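You operate a simulated robot arm through the tools that you are given. There is no shell and no other tool. Be economical: measure what you need, move in short steps, check, and stop when the job is done.

Carry out the task below with a simulated robot arm. There is one attempt and no reset: what you move stays moved.

Task
Set the driver box to a batch of 4 at 2.0 N m.
Fine: clear the old count and NOT OK; direction IN.

The check looks at the end state, three seconds after you hand in, the way a careful person would. Anything else that was tipped, shoved, dropped, spilled or broken makes it a failure.

Robot
A 6-joint arm with a two-finger parallel gripper, fixed in place. Base frame: the origin is at the foot of the arm, x ahead of it, y to its left, z up; the work surface is at about z = 840. Units: mm, degrees, N and s.
With the tool pointing down near the work surface it reaches from about 260 to 680 mm from the base axis. Its first joint turns from -66.0 to 66.0 degrees. Payload 2.9 kg.
Tool frame: the origin (TCP) lies between the finger pads and is the grasp point; the fingertips stand 30 mm ahead of it; z points along the fingers, y is the line along which they close. Largest opening 110 mm; finger width 20, thickness 10; the body of the gripper, 48 by 112 mm, starts 55 mm behind the TCP.
Orientation is that of the tool frame in the base frame, as a unit quaternion [w, x, y, z]. With the fingers straight down and closing along the base's y, the tool's x points along the base's -x, its y along +y and its z along -z.

Tools
- The arm moves only by the tool apply_moves. Its argument "increments" is a list of rows, each a list of 3 entries, a list of its own where there are three numbers: the turn, a rotation vector about the tool's x, y, z in units of 60 degrees (1.0 is 60 degrees), then the shift along the tool's x, y, z in units of 100 mm (1.0 is 100 mm), then the closure in counts, from 0 (fully open) to 255 (shut). In form: [[[ax, ay, az], [x, y, z], gripper], ...]. A call has 1 to 20 rows; each row is the pose to reach, as a shift and turn from the pose commanded when the call began, along the tool's axes at that moment. A call with a number of a shift or a turn outside -1 to 1 is refused whole. Each row takes 0.2 s and may step no farther than 50 mm and 8.6 degrees from the row before; otherwise, or with a gripper value out of range, the whole call is refused. Where a pose cannot be reached the arm comes as near as it can. A force on the tool above 40 N (or 10 N above the force at the start of the call, whichever is more), or a blocked arm, ends the call early, and 0.2 s more pass. The fingers move at their own pace (about 108 mm/s each) and stop on an object; they squeeze with about 29 N. The grip force told is the motor's: it shows also when the fingers shut on nothing. Time passes only in rows, and 0.2 s behind the last, so rows that repeat a pose let the fingers close. It gives the time, the measured TCP pose, the force on the tool (base axes), the opening and the grip force at its end, in the units of the frame above (readings bear some noise), with the torque about the TCP (base axes, N m) and any sound that the robot's microphone picked up.
- Cameras (640 x 400 px; columns grow to the right, rows downward): "scene" is fixed at [78.5, 426.9, 1405.9]; the picture's right is [-0.78, -0.63, 0.00], its down [-0.22, 0.27, -0.94] and it looks along [0.59, -0.73, -0.35] (base axes); focal length 348 px, centre (320, 200). "wrist" rides on the gripper at [72, 17, -103] in the tool frame; the picture's right is [-0.23, 0.97, 0.00], its down [-0.76, -0.18, -0.62] and it looks along [-0.61, -0.14, 0.78] (tool axes); focal length 222 px, centre (320, 200). There is no depth. A picture from a camera that has moved, and an enlarged one, comes with that camera's place and axes in the base frame and with its lens.
- get_image(camera): a new picture of that camera. It takes no simulated time.
- zoom(camera, box): a new picture of the part [left, top, right, bottom] of that camera's present view, enlarged. It takes no simulated time.
- close_job(): hands the job in; it is judged then, once.

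Go step by step. Nothing tells you positions but the pictures and the camera data: compare them with the known pose of the tool, close in by small moves and look again before you grip or let go. The budget is 120 turns and 68 pictures, counting those below and the enlarged ones. Unless the task says otherwise, let go and move clear before handing in, and close with one line.

The tools are called after ">>>" as a command line: name --argument value ..., lists and objects as JSON in quotes. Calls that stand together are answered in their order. apply_moves: Moves the arm, as the interface text tells. Its arguments: {"type":"object","properties":{"increments":{"type":"array"}},"required":["increments"]} The other tools are called the same way: get_image (camera) takes a picture; zoom (camera, box) takes an enlarged picture of a part of a camera's view; close_job () hands the job in.

At the start:

```text
time_s: 0.0
ee_pos: [361.0, -143.1, 1257.0]
orientation: [0.0, 0.0, 1.0, -0.001]
ft_force: [0.5, -0.2, 0.4]
ft_torque: [0.0, 0.02, -0.02]
finger_gap: 110.0
gripper_force: 0.1
```

scene: 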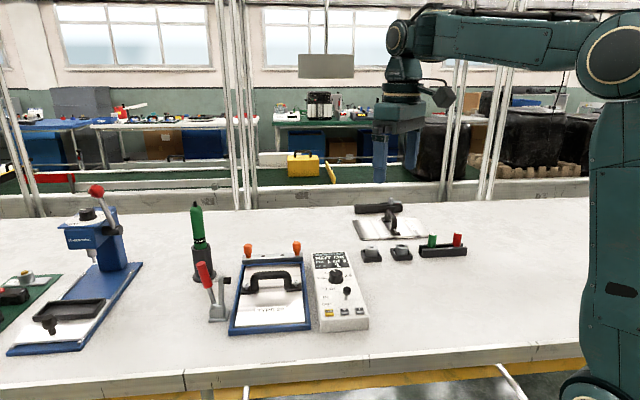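
wrist: 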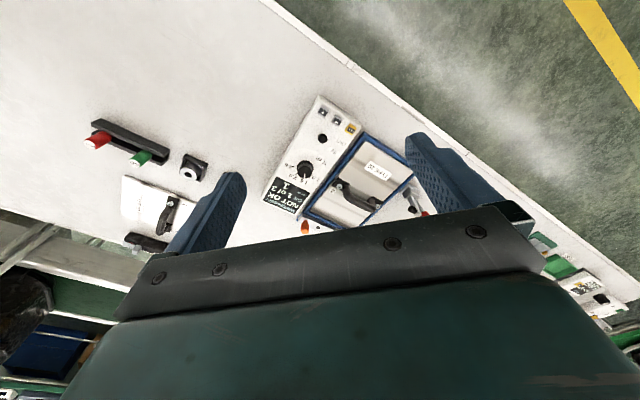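

I see the driver box (white, with display, knob, toggle and three buttons) near the middle of the table. I'll zoom in on it in both views.

>>> zoom --camera "scene" --box '[290, 230, 400, 340]'

>>> zoom --camera "wrist" --box '[240, 80, 400, 230]'

```text
3.64 times, centred on (345, 285) of scene
camera zoom: at [78.5, 426.9, 1405.9], right [-0.78, -0.63, 0.0], down [-0.22, 0.27, -0.94], along [0.59, -0.73, -0.35], focal length 1264 px, centre (229, -109)
```

zoom: 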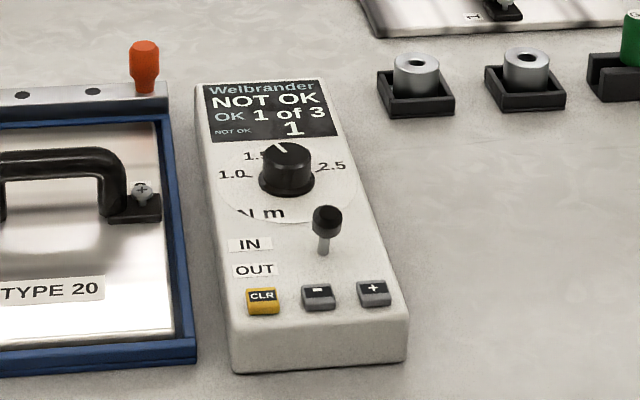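

```text
2.67 times, centred on (320, 155) of wrist
camera zoom: at [288.9, -125.3, 1360.5], right [0.23, 0.97, 0.0], down [0.76, -0.18, 0.62], along [0.61, -0.14, -0.78], focal length 592 px, centre (320, 320)
```

zoom: 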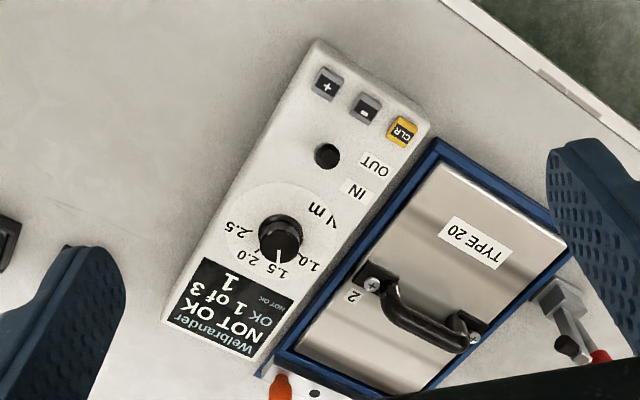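

The box lies turned by about -46°. I put the knob at about (547,-221,900), the toggle ball at about (475,-162,911) and the buttons around (460,-126,878). I'll move the gripper above the knob for a closer look.

>>> apply_moves --increments '[[[0, 0, 0], [-0.25, -0.1, 0.1], 0], [[0, 0, 0], [-0.5, -0.2, 0.2], 0], [[0, 0, 0], [-0.75, -0.3, 0.3], 0], [[0, 0, 0], [-1, -0.4, 0.4], 0]]'

>>> apply_moves --increments '[[[0, 0, 0], [-0.22, -0.1, 0.25], 0], [[0, 0, 0], [-0.44, -0.2, 0.5], 0], [[0, 0, 0], [-0.66, -0.3, 0.75], 0], [[0, 0, 0], [-0.86, -0.38, 1.0], 0]]'

>>> get_image --camera "wrist"

```text
time_s: 1.0
ee_pos: [461.9, -182.8, 1215.5]
orientation: [0.0, 0.0, 1.0, 0.0]
ft_force: [0.1, -0.7, 0.5]
ft_torque: [0.0, 0.01, 0.02]
finger_gap: 109.8
gripper_force: 0.1
```

```text
time_s: 2.0
ee_pos: [544.2, -219.6, 1116.8]
orientation: [0.0, 0.0, 1.0, 0.0]
ft_force: [-0.7, 0.1, 1.2]
ft_torque: [0.01, 0.03, 0.04]
finger_gap: 109.8
gripper_force: 0.0
```

```text
63 pictures are left
camera wrist: at [472.2, -202.8, 1220.4], right [0.23, 0.97, 0.0], down [0.76, -0.18, 0.62], along [0.61, -0.14, -0.78], focal length 222 px, centre (320, 200)
```

wrist: 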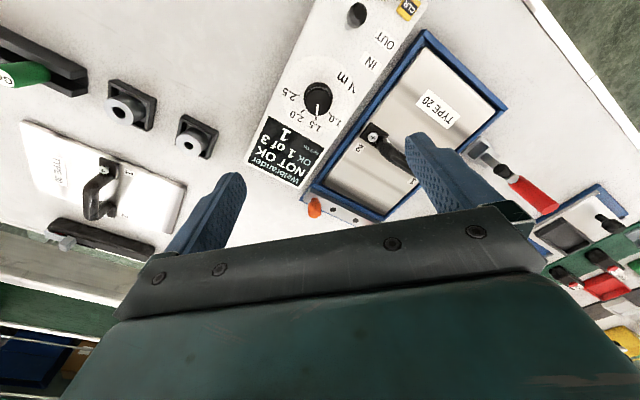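

The knob position agrees with my estimate: (549,-220). I'll zoom in to read the dial angles.

>>> zoom --camera "wrist" --box '[240, 30, 400, 190]'

```text
2.50 times, centred on (320, 110) of wrist
camera zoom: at [472.2, -202.8, 1220.4], right [0.23, 0.97, 0.0], down [0.76, -0.18, 0.62], along [0.61, -0.14, -0.78], focal length 555 px, centre (320, 425)
```

zoom: 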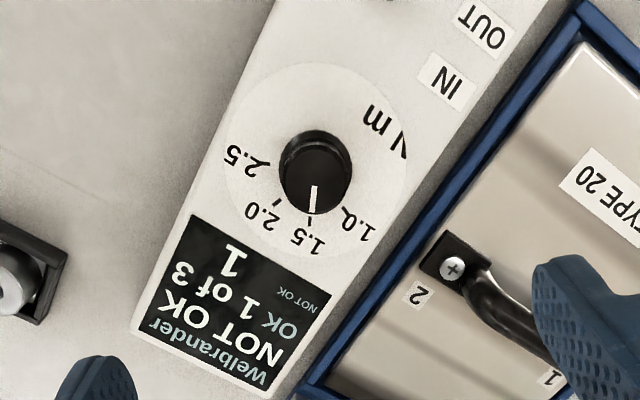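

The dial steps are about 40°, and 2.0 is clockwise of the present 1.5. I'll descend toward the knob with the fingers half open, stop above it and check.

>>> apply_moves --increments '[[[0, 0, 0], [0, 0, 0.3], 80], [[0, 0, 0], [0, 0, 0.6], 80], [[0, 0, 0], [-0.03, 0, 0.9], 80], [[0, 0, 0], [-0.03, 0, 1.0], 80]]'

>>> apply_moves --increments '[[[0, 0, 0], [0, 0, 0.3], 80], [[0, 0, 0], [0, 0, 0.6], 80], [[0, 0, 0], [0, 0, 0.7], 80], [[0, 0, 0], [0, 0, 0.7], 80]]'

>>> get_image --camera "wrist"

>>> zoom --camera "scene" --box '[290, 200, 410, 340]'

```text
time_s: 3.0
ee_pos: [547.1, -222.4, 1016.1]
orientation: [0.0, 0.0, 1.0, 0.0]
ft_force: [-0.3, 0.3, -0.3]
ft_torque: [0.02, 0.03, 0.0]
finger_gap: 75.8
gripper_force: 0.0
```

```text
time_s: 4.0
ee_pos: [550.3, -221.3, 947.1]
orientation: [0.0, 0.0, 1.0, 0.0]
ft_force: [0.1, -0.6, 0.2]
ft_torque: [0.0, -0.02, 0.02]
finger_gap: 75.4
gripper_force: 0.1
```

```text
61 pictures are left
camera wrist: at [478.1, -203.8, 1050.8], right [0.23, 0.97, 0.0], down [0.76, -0.18, 0.62], along [0.61, -0.14, -0.78], focal length 222 px, centre (320, 200)
```

wrist: 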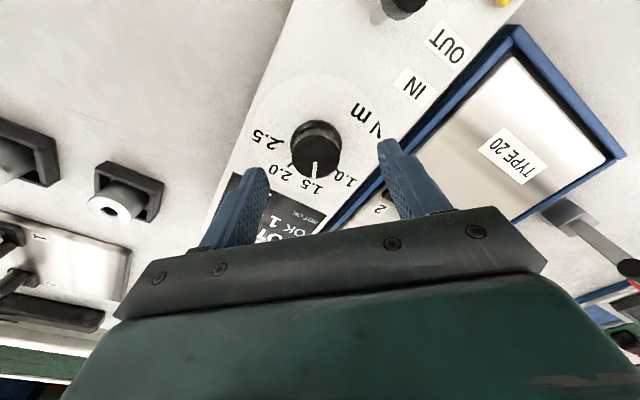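

```text
2.86 times, centred on (350, 270) of scene
camera zoom: at [78.5, 426.9, 1405.9], right [-0.78, -0.63, 0.0], down [-0.22, 0.27, -0.94], along [0.59, -0.73, -0.35], focal length 994 px, centre (234, 0)
```

zoom: 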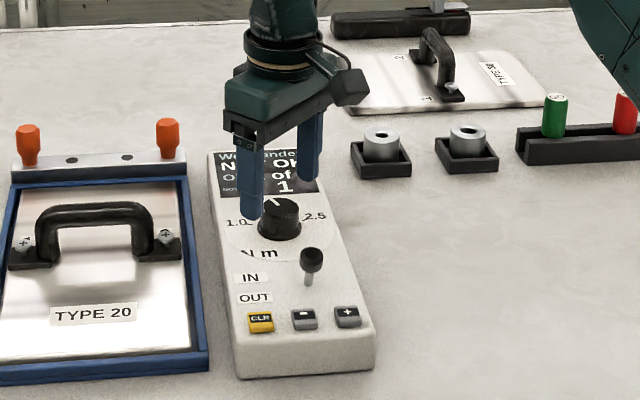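

The knob is at about (552,-223), inside the finger gap. I'll go down 36 mm, stop beside the knob and close on it.

>>> apply_moves --increments '[[[0, 0, 0], [-0.02, -0.02, 0.15], 80], [[0, 0, 0], [-0.02, -0.02, 0.3], 80], [[0, 0, 0], [-0.02, -0.02, 0.36], 80], [[0, 0, 0], [-0.02, -0.02, 0.36], 110], [[0, 0, 0], [-0.02, -0.02, 0.36], 140], [[0, 0, 0], [-0.02, -0.02, 0.36], 180], [[0, 0, 0], [-0.02, -0.02, 0.36], 180]]'

>>> get_image --camera "wrist"

```text
time_s: 5.6
ee_pos: [550.1, -224.8, 909.2]
orientation: [0.0, 0.001, 1.0, 0.0]
ft_force: [0.0, -10.2, -2.7]
ft_torque: [-0.14, -0.13, 0.0]
finger_gap: 37.4
gripper_force: 4.8
```

```text
59 pictures are left
camera wrist: at [480.0, -206.3, 1014.3], right [0.23, 0.97, 0.0], down [0.76, -0.18, 0.62], along [0.61, -0.14, -0.78], focal length 222 px, centre (320, 200)
```

wrist: 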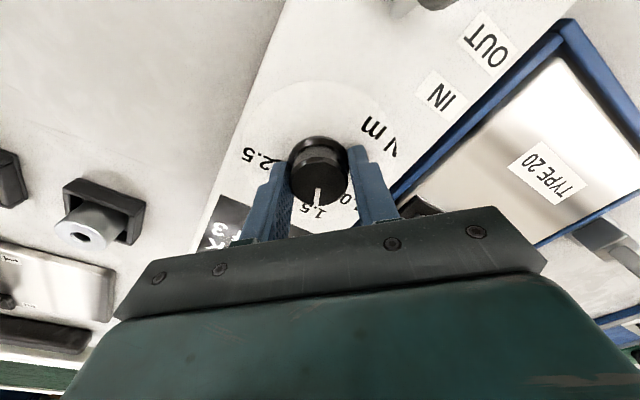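

The knob is gripped at a 37 mm gap, with a small side load that I'll relieve by shifting 1.5 mm to -y. Then I'll turn it 40° clockwise.

>>> apply_moves --increments '[[[0, 0, 0], [0, -0.015, 0], 200], [[0, 0, 0.133], [0, -0.015, 0], 200], [[0, 0, 0.267], [0, -0.015, 0], 200], [[0, 0, 0.4], [0, -0.015, 0], 200], [[0, 0, 0.533], [0, -0.015, 0], 200], [[0, 0, 0.667], [0, -0.015, 0], 200], [[0, 0, 0.667], [0, -0.015, 0], 200]]'

>>> zoom --camera "scene" --box '[290, 200, 410, 340]'

>>> get_image --camera "wrist"

```text
time_s: 7.2
ee_pos: [553.4, -224.9, 909.8]
orientation: [0.0, 0.343, 0.939, 0.001]
ft_force: [1.3, -9.0, 0.5]
ft_torque: [-0.03, 0.36, -0.03]
finger_gap: 34.9
gripper_force: 44.9
```

```text
2.86 times, centred on (350, 270) of scene
camera zoom: at [78.6, 426.6, 1406.0], right [-0.78, -0.63, 0.0], down [-0.22, 0.27, -0.94], along [0.59, -0.73, -0.35], focal length 994 px, centre (234, 0)
```

zoom: 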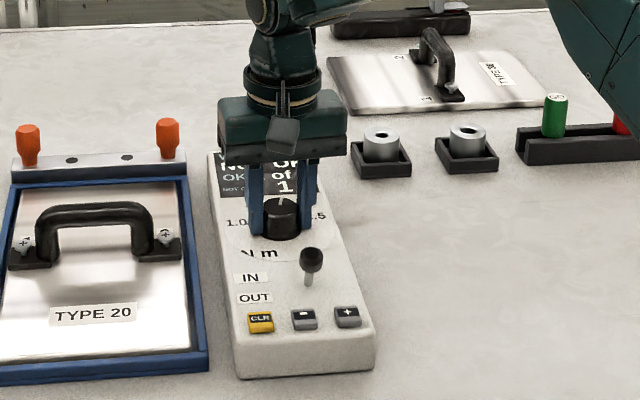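

```text
57 pictures are left
camera wrist: at [508.2, -164.1, 1014.3], right [0.8, 0.6, 0.0], down [0.47, -0.63, 0.62], along [0.37, -0.5, -0.78], focal length 222 px, centre (320, 200)
```

wrist: 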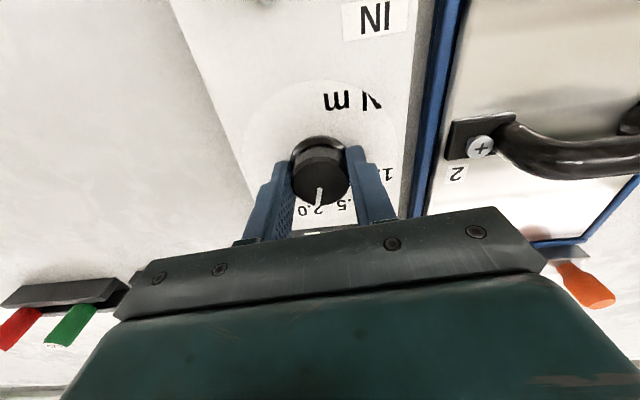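

The pointer turned with the tool and now seems to sit near 2.0. I'll let go, lift clear and read the dial.

>>> apply_moves --increments '[[[0, 0, 0], [0, 0, 0], 130], [[0, 0, 0], [0, 0, 0], 80], [[0, 0, 0], [0, 0, 0], 80], [[0, 0, 0], [0, 0, -0.3], 80], [[0, 0, 0], [0, 0, -0.7], 80], [[0, 0, 0], [0, 0, -1.0], 80]]'

>>> zoom --camera "wrist" --box '[240, 60, 400, 220]'

>>> zoom --camera "scene" --box '[300, 240, 390, 340]'

```text
time_s: 8.6
ee_pos: [550.5, -221.4, 1013.0]
orientation: [0.0, 0.342, 0.94, 0.0]
ft_force: [0.3, -0.2, 0.1]
ft_torque: [0.0, 0.01, 0.0]
finger_gap: 75.5
gripper_force: 0.2
```

```text
2.50 times, centred on (320, 140) of wrist
camera zoom: at [506.7, -162.1, 1115.2], right [0.8, 0.6, 0.0], down [0.47, -0.63, 0.62], along [0.37, -0.5, -0.78], focal length 555 px, centre (320, 350)
```

zoom: 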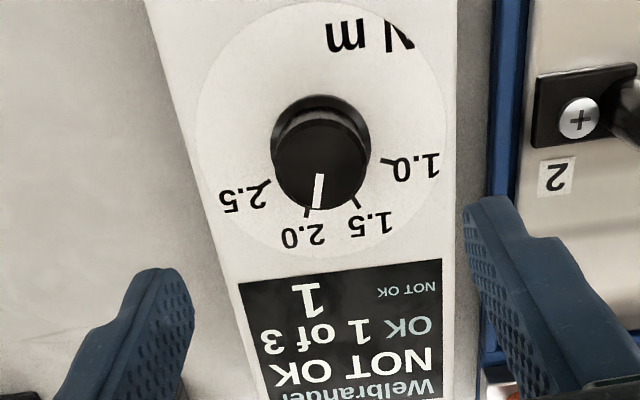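

```text
4.00 times, centred on (345, 290) of scene
camera zoom: at [78.5, 426.9, 1405.9], right [-0.78, -0.63, 0.0], down [-0.22, 0.27, -0.94], along [0.59, -0.73, -0.35], focal length 1391 px, centre (220, -160)
```

zoom: 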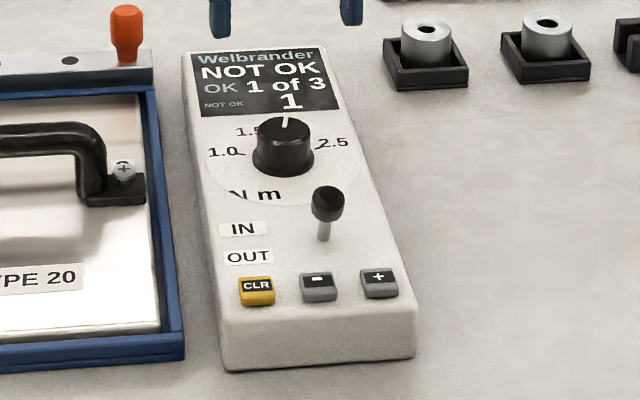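

By calculation the pointer is at about -60° and the 2.0 tick at about -65°, so the knob is roughly 5° short. I'll grip it again and turn that much more.

>>> apply_moves --increments '[[[0, 0, 0], [0, -0.015, 0.4], 80], [[0, 0, 0], [0, -0.015, 0.8], 80], [[0, 0, 0], [0, -0.015, 1.0], 80], [[0, 0, 0], [0, -0.015, 1.0], 130], [[0, 0, 0], [0, -0.015, 1.0], 170], [[0, 0, 0], [0, -0.015, 1.0], 200], [[0, 0, 0], [0, -0.015, 1.0], 200], [[0, 0, 0.04], [0, -0.015, 1.0], 200], [[0, 0, 0.085], [0, -0.015, 1.0], 200], [[0, 0, 0.085], [0, -0.015, 1.0], 200], [[0, 0, 0.085], [0, -0.015, 1.0], 130], [[0, 0, 0.085], [0, -0.015, 1.0], 80], [[0, 0, 0.085], [0, -0.015, 1.0], 80], [[0, 0, 0.085], [0, -0.015, 0.7], 80], [[0, 0, 0.085], [0, -0.015, 0.3], 80], [[0, 0, 0.085], [0, -0.015, 0], 80]]'

>>> zoom --camera "wrist" --box '[240, 60, 400, 220]'

```text
time_s: 12.0
ee_pos: [549.5, -226.3, 1010.9]
orientation: [0.0, 0.384, 0.923, 0.0]
ft_force: [0.2, -0.4, 0.4]
ft_torque: [-0.03, 0.01, 0.0]
finger_gap: 75.6
gripper_force: 0.0
```

```text
2.50 times, centred on (320, 140) of wrist
camera zoom: at [511.5, -162.8, 1114.7], right [0.85, 0.53, 0.0], down [0.41, -0.67, 0.62], along [0.33, -0.53, -0.78], focal length 555 px, centre (320, 350)
```

zoom: 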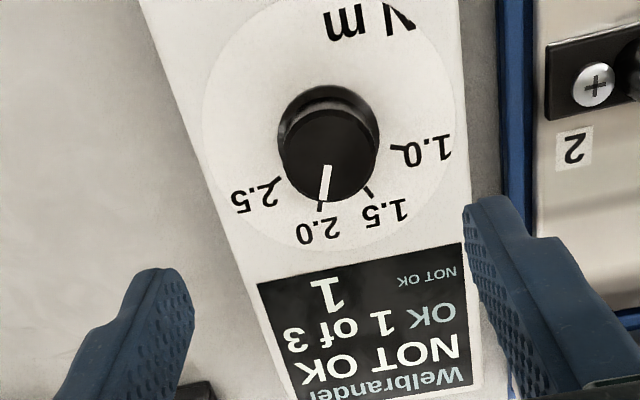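

The pointer now lines up with 2.0. Next is the toggle: I'll close the fingers, move above it along the box axis and look.

>>> apply_moves --increments '[[[0, 0, 0], [0.25, 0, 0], 255], [[0, 0, 0], [0.5, 0, 0], 255], [[0, 0, 0], [0.75, -0.04, 0], 255], [[0, 0, 0], [1.0, -0.08, 0], 255], [[0, 0, 0], [1.0, -0.08, 0], 255]]'

>>> get_image --camera "wrist"

>>> zoom --camera "scene" --box '[290, 220, 410, 340]'

```text
time_s: 13.2
ee_pos: [473.2, -160.1, 1009.5]
orientation: [0.0, 0.383, 0.924, 0.0]
ft_force: [0.1, -0.3, 0.3]
ft_torque: [0.0, 0.02, -0.02]
finger_gap: 0.0
gripper_force: 29.2
```

```text
53 pictures are left
camera wrist: at [435.1, -96.3, 1113.5], right [0.85, 0.53, 0.0], down [0.41, -0.67, 0.62], along [0.33, -0.53, -0.78], focal length 222 px, centre (320, 200)
```

wrist: 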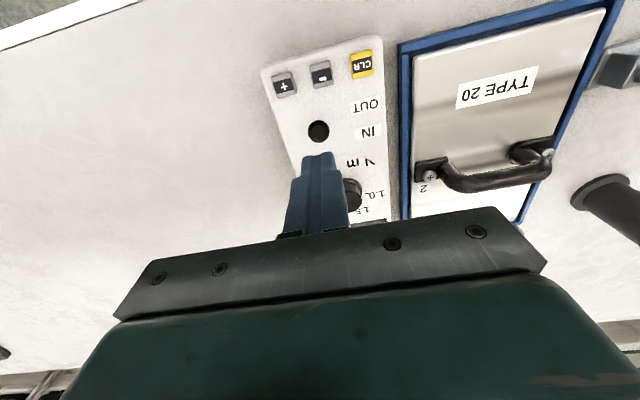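

```text
3.33 times, centred on (350, 280) of scene
camera zoom: at [78.5, 426.9, 1405.9], right [-0.78, -0.63, 0.0], down [-0.22, 0.27, -0.94], along [0.59, -0.73, -0.35], focal length 1159 px, centre (220, -67)
```

zoom: 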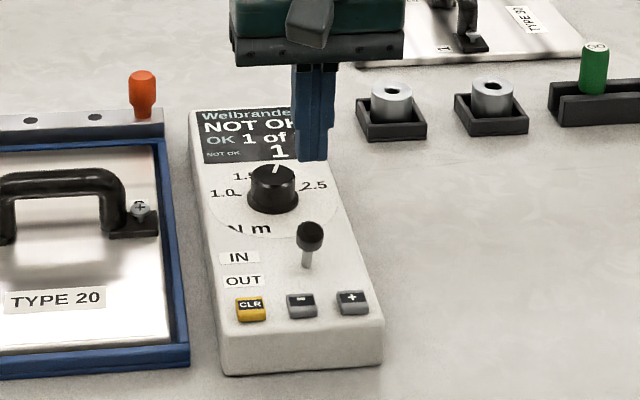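

The toggle ball is at about (476,-164,911), leaning toward OUT. I'll come down on its button side with the fingers shut and look before pushing it toward IN.

>>> apply_moves --increments '[[[0, 0, 0], [0.25, -0.02, 0.1], 255], [[0, 0, 0], [0.26, -0.02, 0.4], 255], [[0, 0, 0], [0.26, -0.02, 0.7], 255], [[0, 0, 0], [0.26, -0.02, 0.82], 255], [[0, 0, 0], [0.26, -0.02, 0.82], 255]]'

>>> get_image --camera "wrist"

>>> zoom --camera "scene" --box '[290, 220, 410, 340]'

```text
time_s: 14.4
ee_pos: [453.8, -143.7, 928.3]
orientation: [0.0, 0.383, 0.924, 0.0]
ft_force: [-0.3, 0.7, -0.1]
ft_torque: [-0.04, 0.04, 0.01]
finger_gap: 0.2
gripper_force: 29.5
```

```text
51 pictures are left
camera wrist: at [415.7, -79.4, 1033.0], right [0.85, 0.53, 0.0], down [0.41, -0.67, 0.62], along [0.33, -0.53, -0.78], focal length 222 px, centre (320, 200)
```

wrist: 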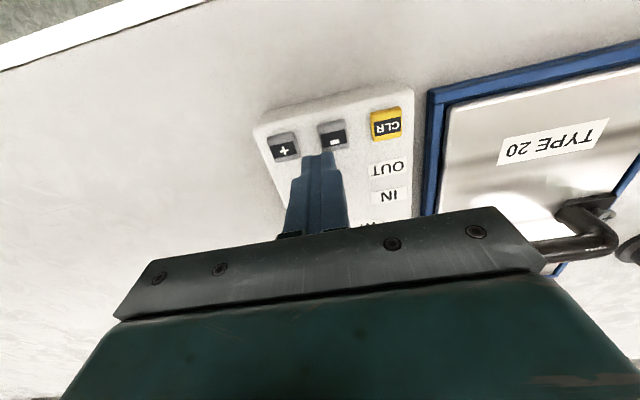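

```text
3.33 times, centred on (350, 280) of scene
camera zoom: at [78.5, 426.9, 1405.9], right [-0.78, -0.63, 0.0], down [-0.22, 0.27, -0.94], along [0.59, -0.73, -0.35], focal length 1159 px, centre (220, -67)
```

zoom: 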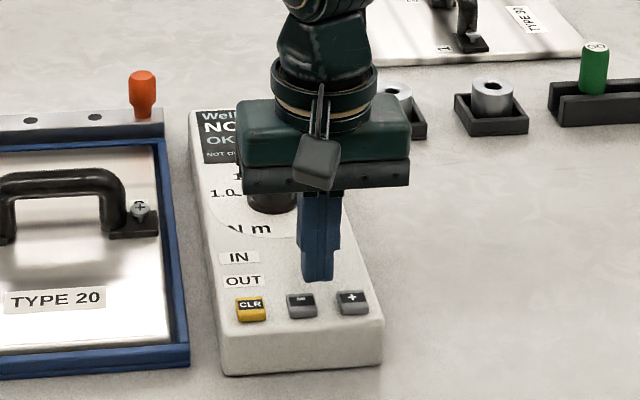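

The fingers are just behind the toggle on the button side and clear of the buttons. I'll push toward the display in small steps.

>>> apply_moves --increments '[[[0, 0, 0], [-0.06, 0, 0], 255], [[0, 0, 0], [-0.12, 0, 0], 255], [[0, 0, 0], [-0.17, 0, 0], 255], [[0, 0, 0], [-0.22, 0, 0], 255], [[0, 0, 0], [-0.26, 0, 0], 255]]'

>>> zoom --camera "scene" --box '[290, 220, 410, 340]'

```text
time_s: 15.6
ee_pos: [473.7, -162.8, 928.9]
orientation: [0.0, 0.384, 0.924, -0.001]
ft_force: [0.4, 0.4, -0.4]
ft_torque: [0.03, -0.03, 0.01]
finger_gap: 0.0
gripper_force: 28.9
```

```text
3.33 times, centred on (350, 280) of scene
camera zoom: at [78.5, 426.9, 1405.9], right [-0.78, -0.63, 0.0], down [-0.22, 0.27, -0.94], along [0.59, -0.73, -0.35], focal length 1159 px, centre (220, -67)
```

zoom: 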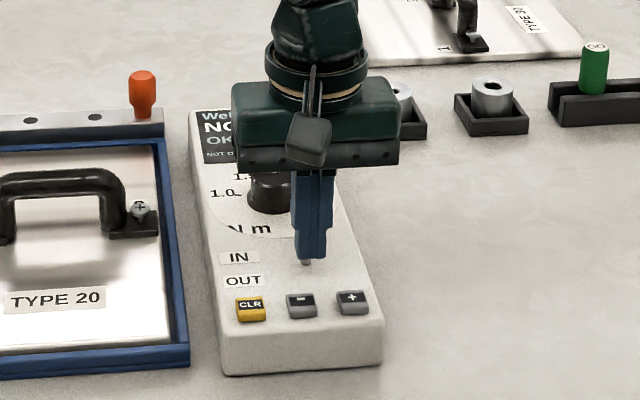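

The arm moved without resistance, so the toggle may have snapped over. I'll back off, rise and check.

>>> apply_moves --increments '[[[0, 0, 0], [0.05, 0, 0], 255], [[0, 0, 0], [0.05, 0, -0.3], 255], [[0, 0, 0], [0.2, 0, -0.6], 255], [[0, 0, 0], [0.6, 0, -0.8], 255], [[0, 0, 0], [0.6, 0, -0.8], 255]]'

>>> zoom --camera "scene" --box '[290, 220, 410, 340]'

>>> get_image --camera "wrist"

```text
time_s: 16.8
ee_pos: [428.6, -118.9, 1009.0]
orientation: [0.0, 0.383, 0.924, 0.0]
ft_force: [-0.3, -0.3, 0.5]
ft_torque: [0.03, -0.01, 0.02]
finger_gap: 0.0
gripper_force: 29.4
```

```text
3.33 times, centred on (350, 280) of scene
camera zoom: at [78.5, 426.9, 1405.9], right [-0.78, -0.63, 0.0], down [-0.22, 0.27, -0.94], along [0.59, -0.73, -0.35], focal length 1159 px, centre (220, -67)
```

zoom: 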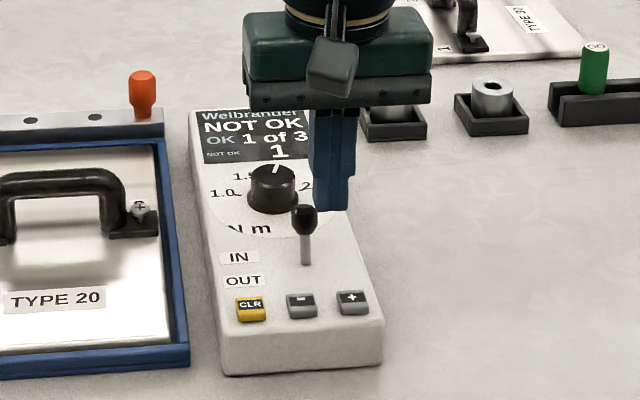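

```text
47 pictures are left
camera wrist: at [391.7, -55.3, 1112.9], right [0.85, 0.53, 0.0], down [0.41, -0.67, 0.62], along [0.33, -0.53, -0.78], focal length 222 px, centre (320, 200)
```

wrist: 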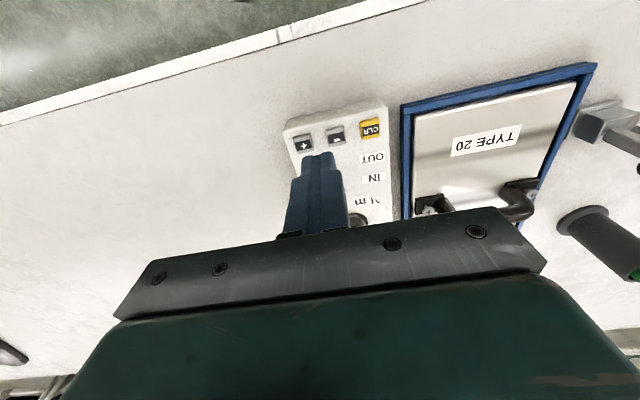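

The toggle ball has moved about 19 mm to the IN side. Now the "+" button: I'll place the shut fingertips above (430,-153).

>>> apply_moves --increments '[[[0, 0, 0], [-0.25, -0.23, 0], 255], [[0, 0, 0], [-0.25, -0.23, 0.4], 255], [[0, 0, 0], [-0.25, -0.23, 0.78], 255], [[0, 0, 0], [-0.25, -0.23, 0.78], 255]]'

>>> zoom --camera "scene" --box '[300, 250, 400, 340]'

>>> zoom --camera "wrist" --box '[220, 70, 420, 230]'

```text
time_s: 17.8
ee_pos: [431.0, -152.2, 932.0]
orientation: [0.0, 0.384, 0.923, 0.0]
ft_force: [-0.3, -1.1, 0.2]
ft_torque: [0.02, 0.0, 0.0]
finger_gap: 0.0
gripper_force: 28.5
```

```text
4.44 times, centred on (350, 295) of scene
camera zoom: at [78.5, 426.9, 1405.9], right [-0.78, -0.63, 0.0], down [-0.22, 0.27, -0.94], along [0.59, -0.73, -0.35], focal length 1546 px, centre (187, -222)
```

zoom: 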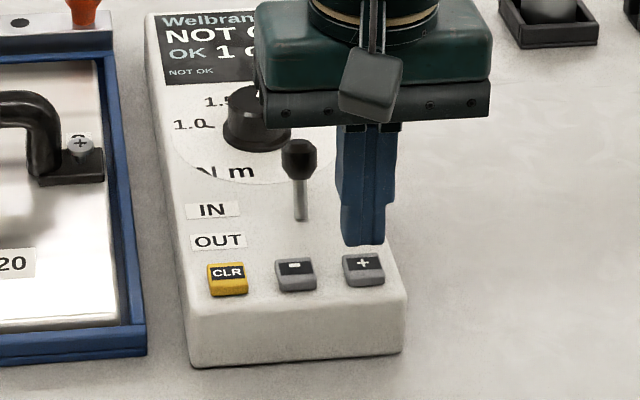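

```text
2.50 times, centred on (320, 150) of wrist
camera zoom: at [393.2, -88.9, 1036.0], right [0.85, 0.53, 0.0], down [0.41, -0.67, 0.62], along [0.33, -0.53, -0.78], focal length 555 px, centre (320, 325)
```

zoom: 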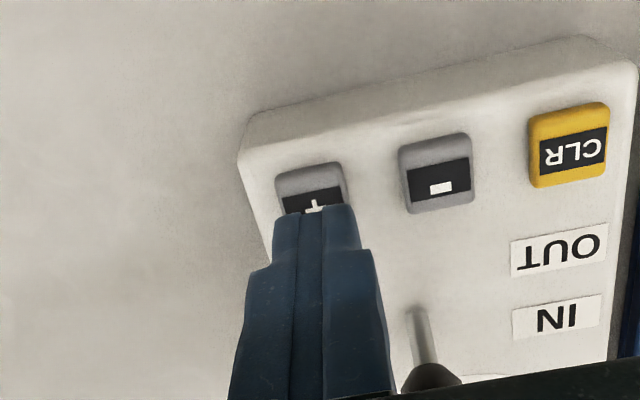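

The tips are over "+" at z of about 902, and the button top is at about 880. I'll press down slowly and come straight back up.

>>> apply_moves --increments '[[[0, 0, 0], [0, -0.01, 0.12], 255], [[0, 0, 0], [0, -0.01, 0.17], 255], [[0, 0, 0], [0, -0.01, 0.2], 255], [[0, 0, 0], [0, -0.01, 0.22], 255], [[0, 0, 0], [0, -0.01, 0.24], 255], [[0, 0, 0], [0, -0.01, 0.1], 255], [[0, 0, 0], [0, -0.01, 0.0], 255]]'

>>> zoom --camera "scene" --box '[300, 240, 400, 340]'

```text
time_s: 18.6
ee_pos: [431.0, -155.0, 915.9]
orientation: [0.001, 0.384, 0.923, 0.0]
ft_force: [-5.0, 1.2, 8.3]
ft_torque: [0.06, 0.16, 0.04]
finger_gap: 0.0
gripper_force: 28.8
heard: click
stopped in row 4: the force on the tool passed its limit at 45 N (the readings are from after the stop); the commanded pose is now the measured one
```

```text
4.00 times, centred on (350, 290) of scene
camera zoom: at [78.3, 427.0, 1405.9], right [-0.78, -0.63, 0.0], down [-0.22, 0.27, -0.94], along [0.59, -0.73, -0.35], focal length 1391 px, centre (200, -160)
```

zoom: 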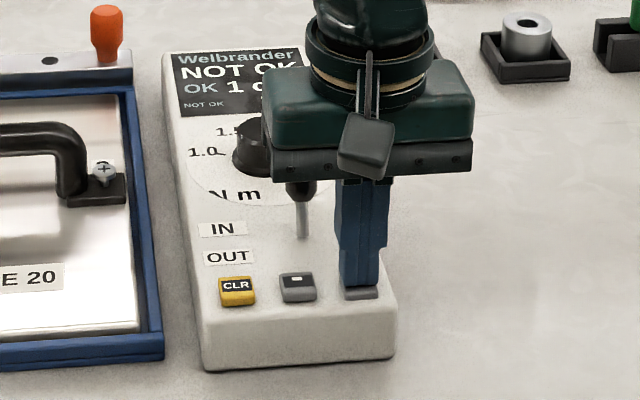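

It clicked once, with the tip at about z=885. I'll lift off and read the display.

>>> apply_moves --increments '[[[0, 0, 0], [0, 0, -0.1], 255], [[0, 0, 0], [0, 0, -0.3], 255], [[0, 0, 0], [0.1, 0, -0.6], 255], [[0, 0, 0], [0.4, -0.2, -0.8], 255], [[0, 0, 0], [0.4, -0.2, -0.8], 255]]'

>>> zoom --camera "scene" --box '[300, 240, 400, 340]'

```text
time_s: 19.9
ee_pos: [389.2, -140.5, 993.8]
orientation: [0.001, 0.384, 0.923, 0.0]
ft_force: [-0.3, -0.6, -0.1]
ft_torque: [-0.02, 0.0, 0.01]
finger_gap: 0.0
gripper_force: 29.0
```

```text
4.00 times, centred on (350, 290) of scene
camera zoom: at [78.5, 426.9, 1405.9], right [-0.78, -0.63, 0.0], down [-0.22, 0.27, -0.94], along [0.59, -0.73, -0.35], focal length 1391 px, centre (200, -160)
```

zoom: 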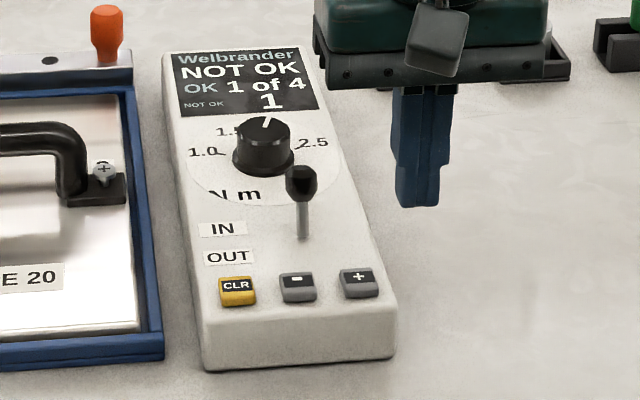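

The display shows 1 of 4. Next is CLR at about (484,-101).

>>> apply_moves --increments '[[[0, 0, 0], [-0.13, 0.32, 0], 255], [[0, 0, 0], [-0.26, 0.64, 0], 255], [[0, 0, 0], [-0.39, 0.945, 0], 255], [[0, 0, 0], [-0.39, 0.945, 0.35], 255], [[0, 0, 0], [-0.39, 0.945, 0.62], 255], [[0, 0, 0], [-0.39, 0.945, 0.62], 255]]'

>>> zoom --camera "scene" --box '[300, 240, 400, 340]'

>>> zoom --camera "wrist" --box '[220, 70, 420, 230]'

```text
time_s: 21.2
ee_pos: [484.3, -100.9, 931.0]
orientation: [0.001, 0.385, 0.923, 0.001]
ft_force: [0.5, -0.2, 0.0]
ft_torque: [0.0, 0.02, 0.0]
finger_gap: 0.1
gripper_force: 29.0
```

```text
4.00 times, centred on (350, 290) of scene
camera zoom: at [78.5, 426.9, 1405.9], right [-0.78, -0.63, 0.0], down [-0.22, 0.27, -0.94], along [0.59, -0.73, -0.35], focal length 1391 px, centre (200, -160)
```

zoom: 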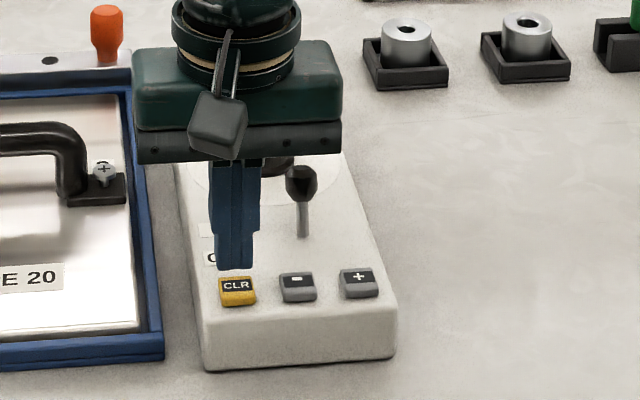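

```text
2.50 times, centred on (320, 150) of wrist
camera zoom: at [444.6, -37.8, 1035.4], right [0.85, 0.53, 0.0], down [0.41, -0.66, 0.62], along [0.33, -0.53, -0.78], focal length 555 px, centre (320, 325)
```

zoom: 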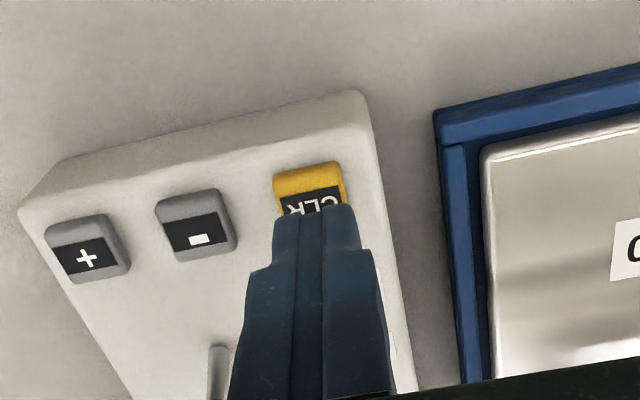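

The picture matches the "+" approach, with the tips centred over CLR. I'll press it.

>>> apply_moves --increments '[[[0, 0, 0], [0, -0.01, 0.11], 255], [[0, 0, 0], [0, -0.01, 0.15], 255], [[0, 0, 0], [0, -0.01, 0.18], 255], [[0, 0, 0], [0, -0.01, 0.2], 255], [[0, 0, 0], [0, -0.01, 0.22], 255], [[0, 0, 0], [0, -0.01, 0.24], 255]]'

```text
time_s: 22.4
ee_pos: [481.4, -102.0, 915.2]
orientation: [0.003, 0.384, 0.923, 0.0]
ft_force: [-5.4, 0.8, 9.6]
ft_torque: [0.04, 0.22, 0.06]
finger_gap: 0.0
gripper_force: 28.5
heard: click
stopped in row 5: the force on the tool passed its limit at 45 N (the readings are from after the stop); the commanded pose is now the measured one
```

It clicked. I'll lift off and check everything.

>>> apply_moves --increments '[[[0, 0, 0], [0, 0, -0.1], 255], [[0, 0, 0], [0, 0, -0.4], 255], [[0, 0, 0], [0, -0.3, -0.8], 255], [[0, 0, 0], [0.3, -0.6, -1.0], 255], [[0, 0, 0], [0.6, -0.9, -1.0], 255], [[0, 0, 0], [0.6, -0.9, -1.0], 255]]'

>>> zoom --camera "scene" --box '[300, 240, 400, 340]'

>>> get_image --camera "scene"

```text
time_s: 23.8
ee_pos: [376.7, -121.6, 1010.7]
orientation: [0.001, 0.384, 0.923, 0.0]
ft_force: [0.5, 0.4, 0.7]
ft_torque: [0.02, 0.02, -0.02]
finger_gap: 0.3
gripper_force: 28.8
```

```text
4.00 times, centred on (350, 290) of scene
camera zoom: at [78.5, 426.9, 1405.9], right [-0.78, -0.63, 0.0], down [-0.22, 0.27, -0.94], along [0.59, -0.73, -0.35], focal length 1391 px, centre (200, -160)
```

zoom: 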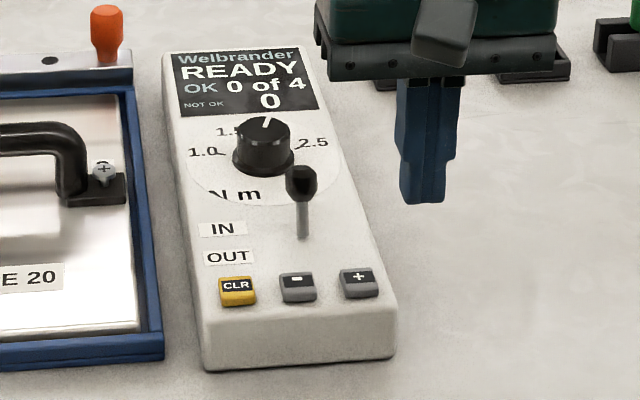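

```text
39 pictures are left
```

scene: 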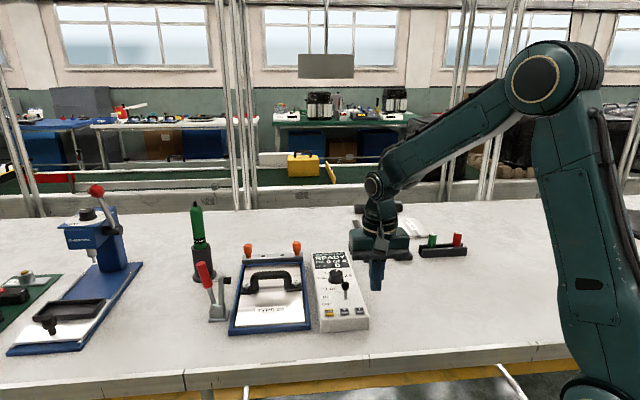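

The display reads READY, 0 of 4. I want to be sure the toggle is fully over to IN and not upright, so I'll look with the wrist camera.

>>> apply_moves --increments '[[[0, 0, 0], [0.0, 0.3, -0.3], 255], [[0, 0, 0], [0.0, 0.6, -0.6], 255], [[0, 0, 0], [0, 0.75, -0.9], 255], [[0, 0, 0], [0, 0.75, -0.9], 255]]'

>>> get_image --camera "wrist"

```text
time_s: 24.8
ee_pos: [428.4, -68.8, 1103.8]
orientation: [0.002, 0.385, 0.923, 0.0]
ft_force: [0.5, -0.4, 0.6]
ft_torque: [-0.02, -0.01, -0.02]
finger_gap: 0.0
gripper_force: 29.1
```

```text
38 pictures are left
camera wrist: at [389.6, -6.0, 1207.0], right [0.85, 0.52, 0.0], down [0.41, -0.66, 0.63], along [0.33, -0.53, -0.78], focal length 222 px, centre (320, 200)
```

wrist: 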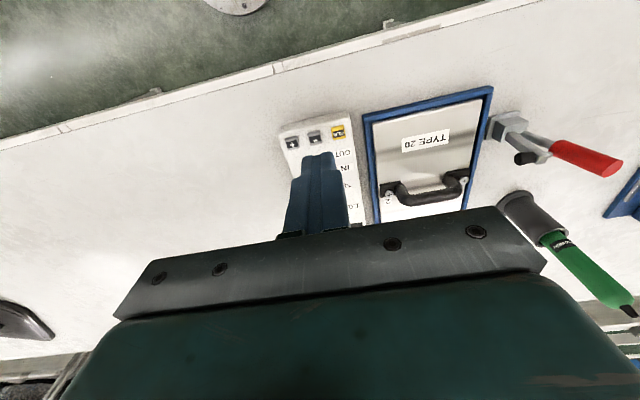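

The fingers hide the toggle, so I'll move over the knob at a safe height, which puts the toggle in view.

>>> apply_moves --increments '[[[0, 0, 0], [-0.33, -0.1, 0], 255], [[0, 0, 0], [-0.66, -0.2, 0], 255], [[0, 0, 0], [-1.0, -0.28, 0.2], 255]]'

>>> apply_moves --increments '[[[0, 0, 0], [-0.3, 0, 0.2], 255], [[0, 0, 0], [-0.5, 0, 0.5], 255], [[0, 0, 0], [-0.5, 0, 0.65], 255], [[0, 0, 0], [-0.5, 0, 0.65], 255]]'

>>> zoom --camera "wrist" --box '[220, 30, 420, 190]'

```text
time_s: 25.6
ee_pos: [478.9, -160.5, 1083.0]
orientation: [0.002, 0.384, 0.923, 0.0]
ft_force: [-0.5, 0.2, 0.2]
ft_torque: [0.0, -0.02, 0.02]
finger_gap: 0.0
gripper_force: 29.4
```

```text
time_s: 26.6
ee_pos: [515.4, -195.8, 1017.8]
orientation: [0.003, 0.384, 0.923, 0.0]
ft_force: [0.5, 0.0, 1.0]
ft_torque: [-0.02, 0.0, 0.01]
finger_gap: 0.0
gripper_force: 29.2
```

```text
2.50 times, centred on (320, 110) of wrist
camera zoom: at [476.8, -132.6, 1122.2], right [0.85, 0.53, 0.0], down [0.41, -0.66, 0.63], along [0.33, -0.53, -0.78], focal length 555 px, centre (320, 425)
```

zoom: 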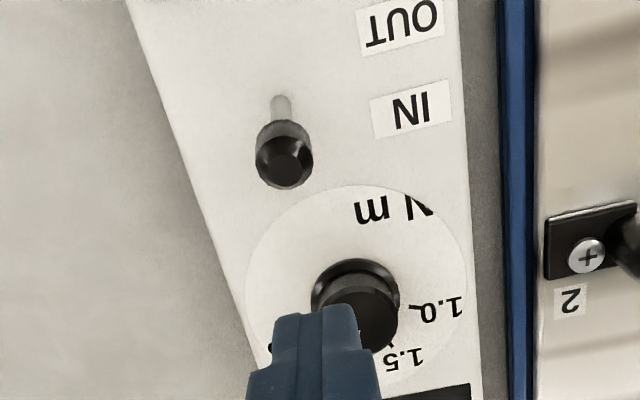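

The toggle leans about 10 mm past its base toward IN, mirroring its earlier OUT lean. Everything is set, so I'll rise clear and hand in.

>>> apply_moves --increments '[[[0, 0, 0], [0, 0, -0.4], 200], [[0, 0, 0], [0, 0, -0.8], 120], [[0, 0, 0], [0, 0, -1.0], 80], [[0, 0, 0], [0, 0, -1.0], 80]]'

>>> zoom --camera "scene" --box '[300, 240, 400, 340]'

>>> zoom --camera "wrist" --box '[260, 60, 400, 200]'

```text
time_s: 27.6
ee_pos: [512.6, -195.5, 1118.9]
orientation: [0.002, 0.385, 0.923, 0.0]
ft_force: [0.3, 0.7, -1.1]
ft_torque: [0.0, -0.01, 0.01]
finger_gap: 75.1
gripper_force: 0.1
```

```text
4.00 times, centred on (350, 290) of scene
camera zoom: at [78.5, 426.9, 1405.9], right [-0.78, -0.63, 0.0], down [-0.22, 0.27, -0.94], along [0.59, -0.73, -0.35], focal length 1391 px, centre (200, -160)
```

zoom: 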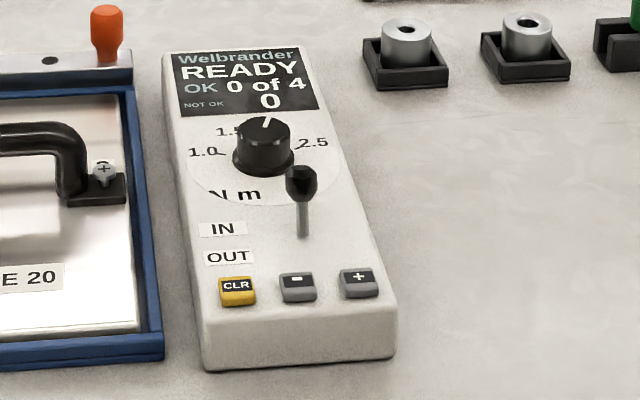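

```text
2.86 times, centred on (330, 130) of wrist
camera zoom: at [475.1, -132.4, 1224.1], right [0.85, 0.53, 0.0], down [0.41, -0.66, 0.63], along [0.33, -0.53, -0.78], focal length 635 px, centre (291, 400)
```

zoom: 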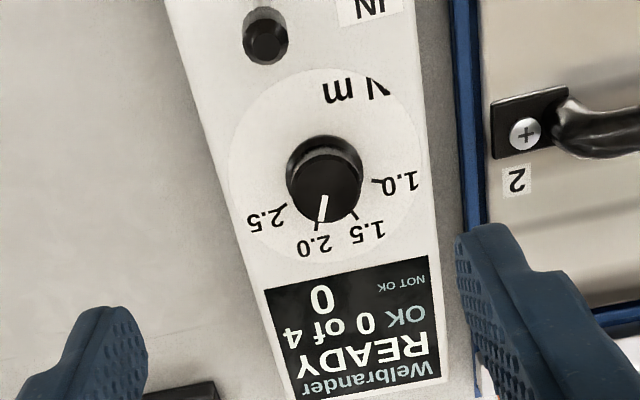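

The box shows READY, 0 of 4 and NOT OK 0. The knob is on 2.0, the toggle is at IN and the arm is clear.

>>> close_job

```text
The job is handed in.
```

The driver box is set to a batch of 4 at 2.0 N m, direction IN, with the old count and NOT OK cleared, and the job is handed in.
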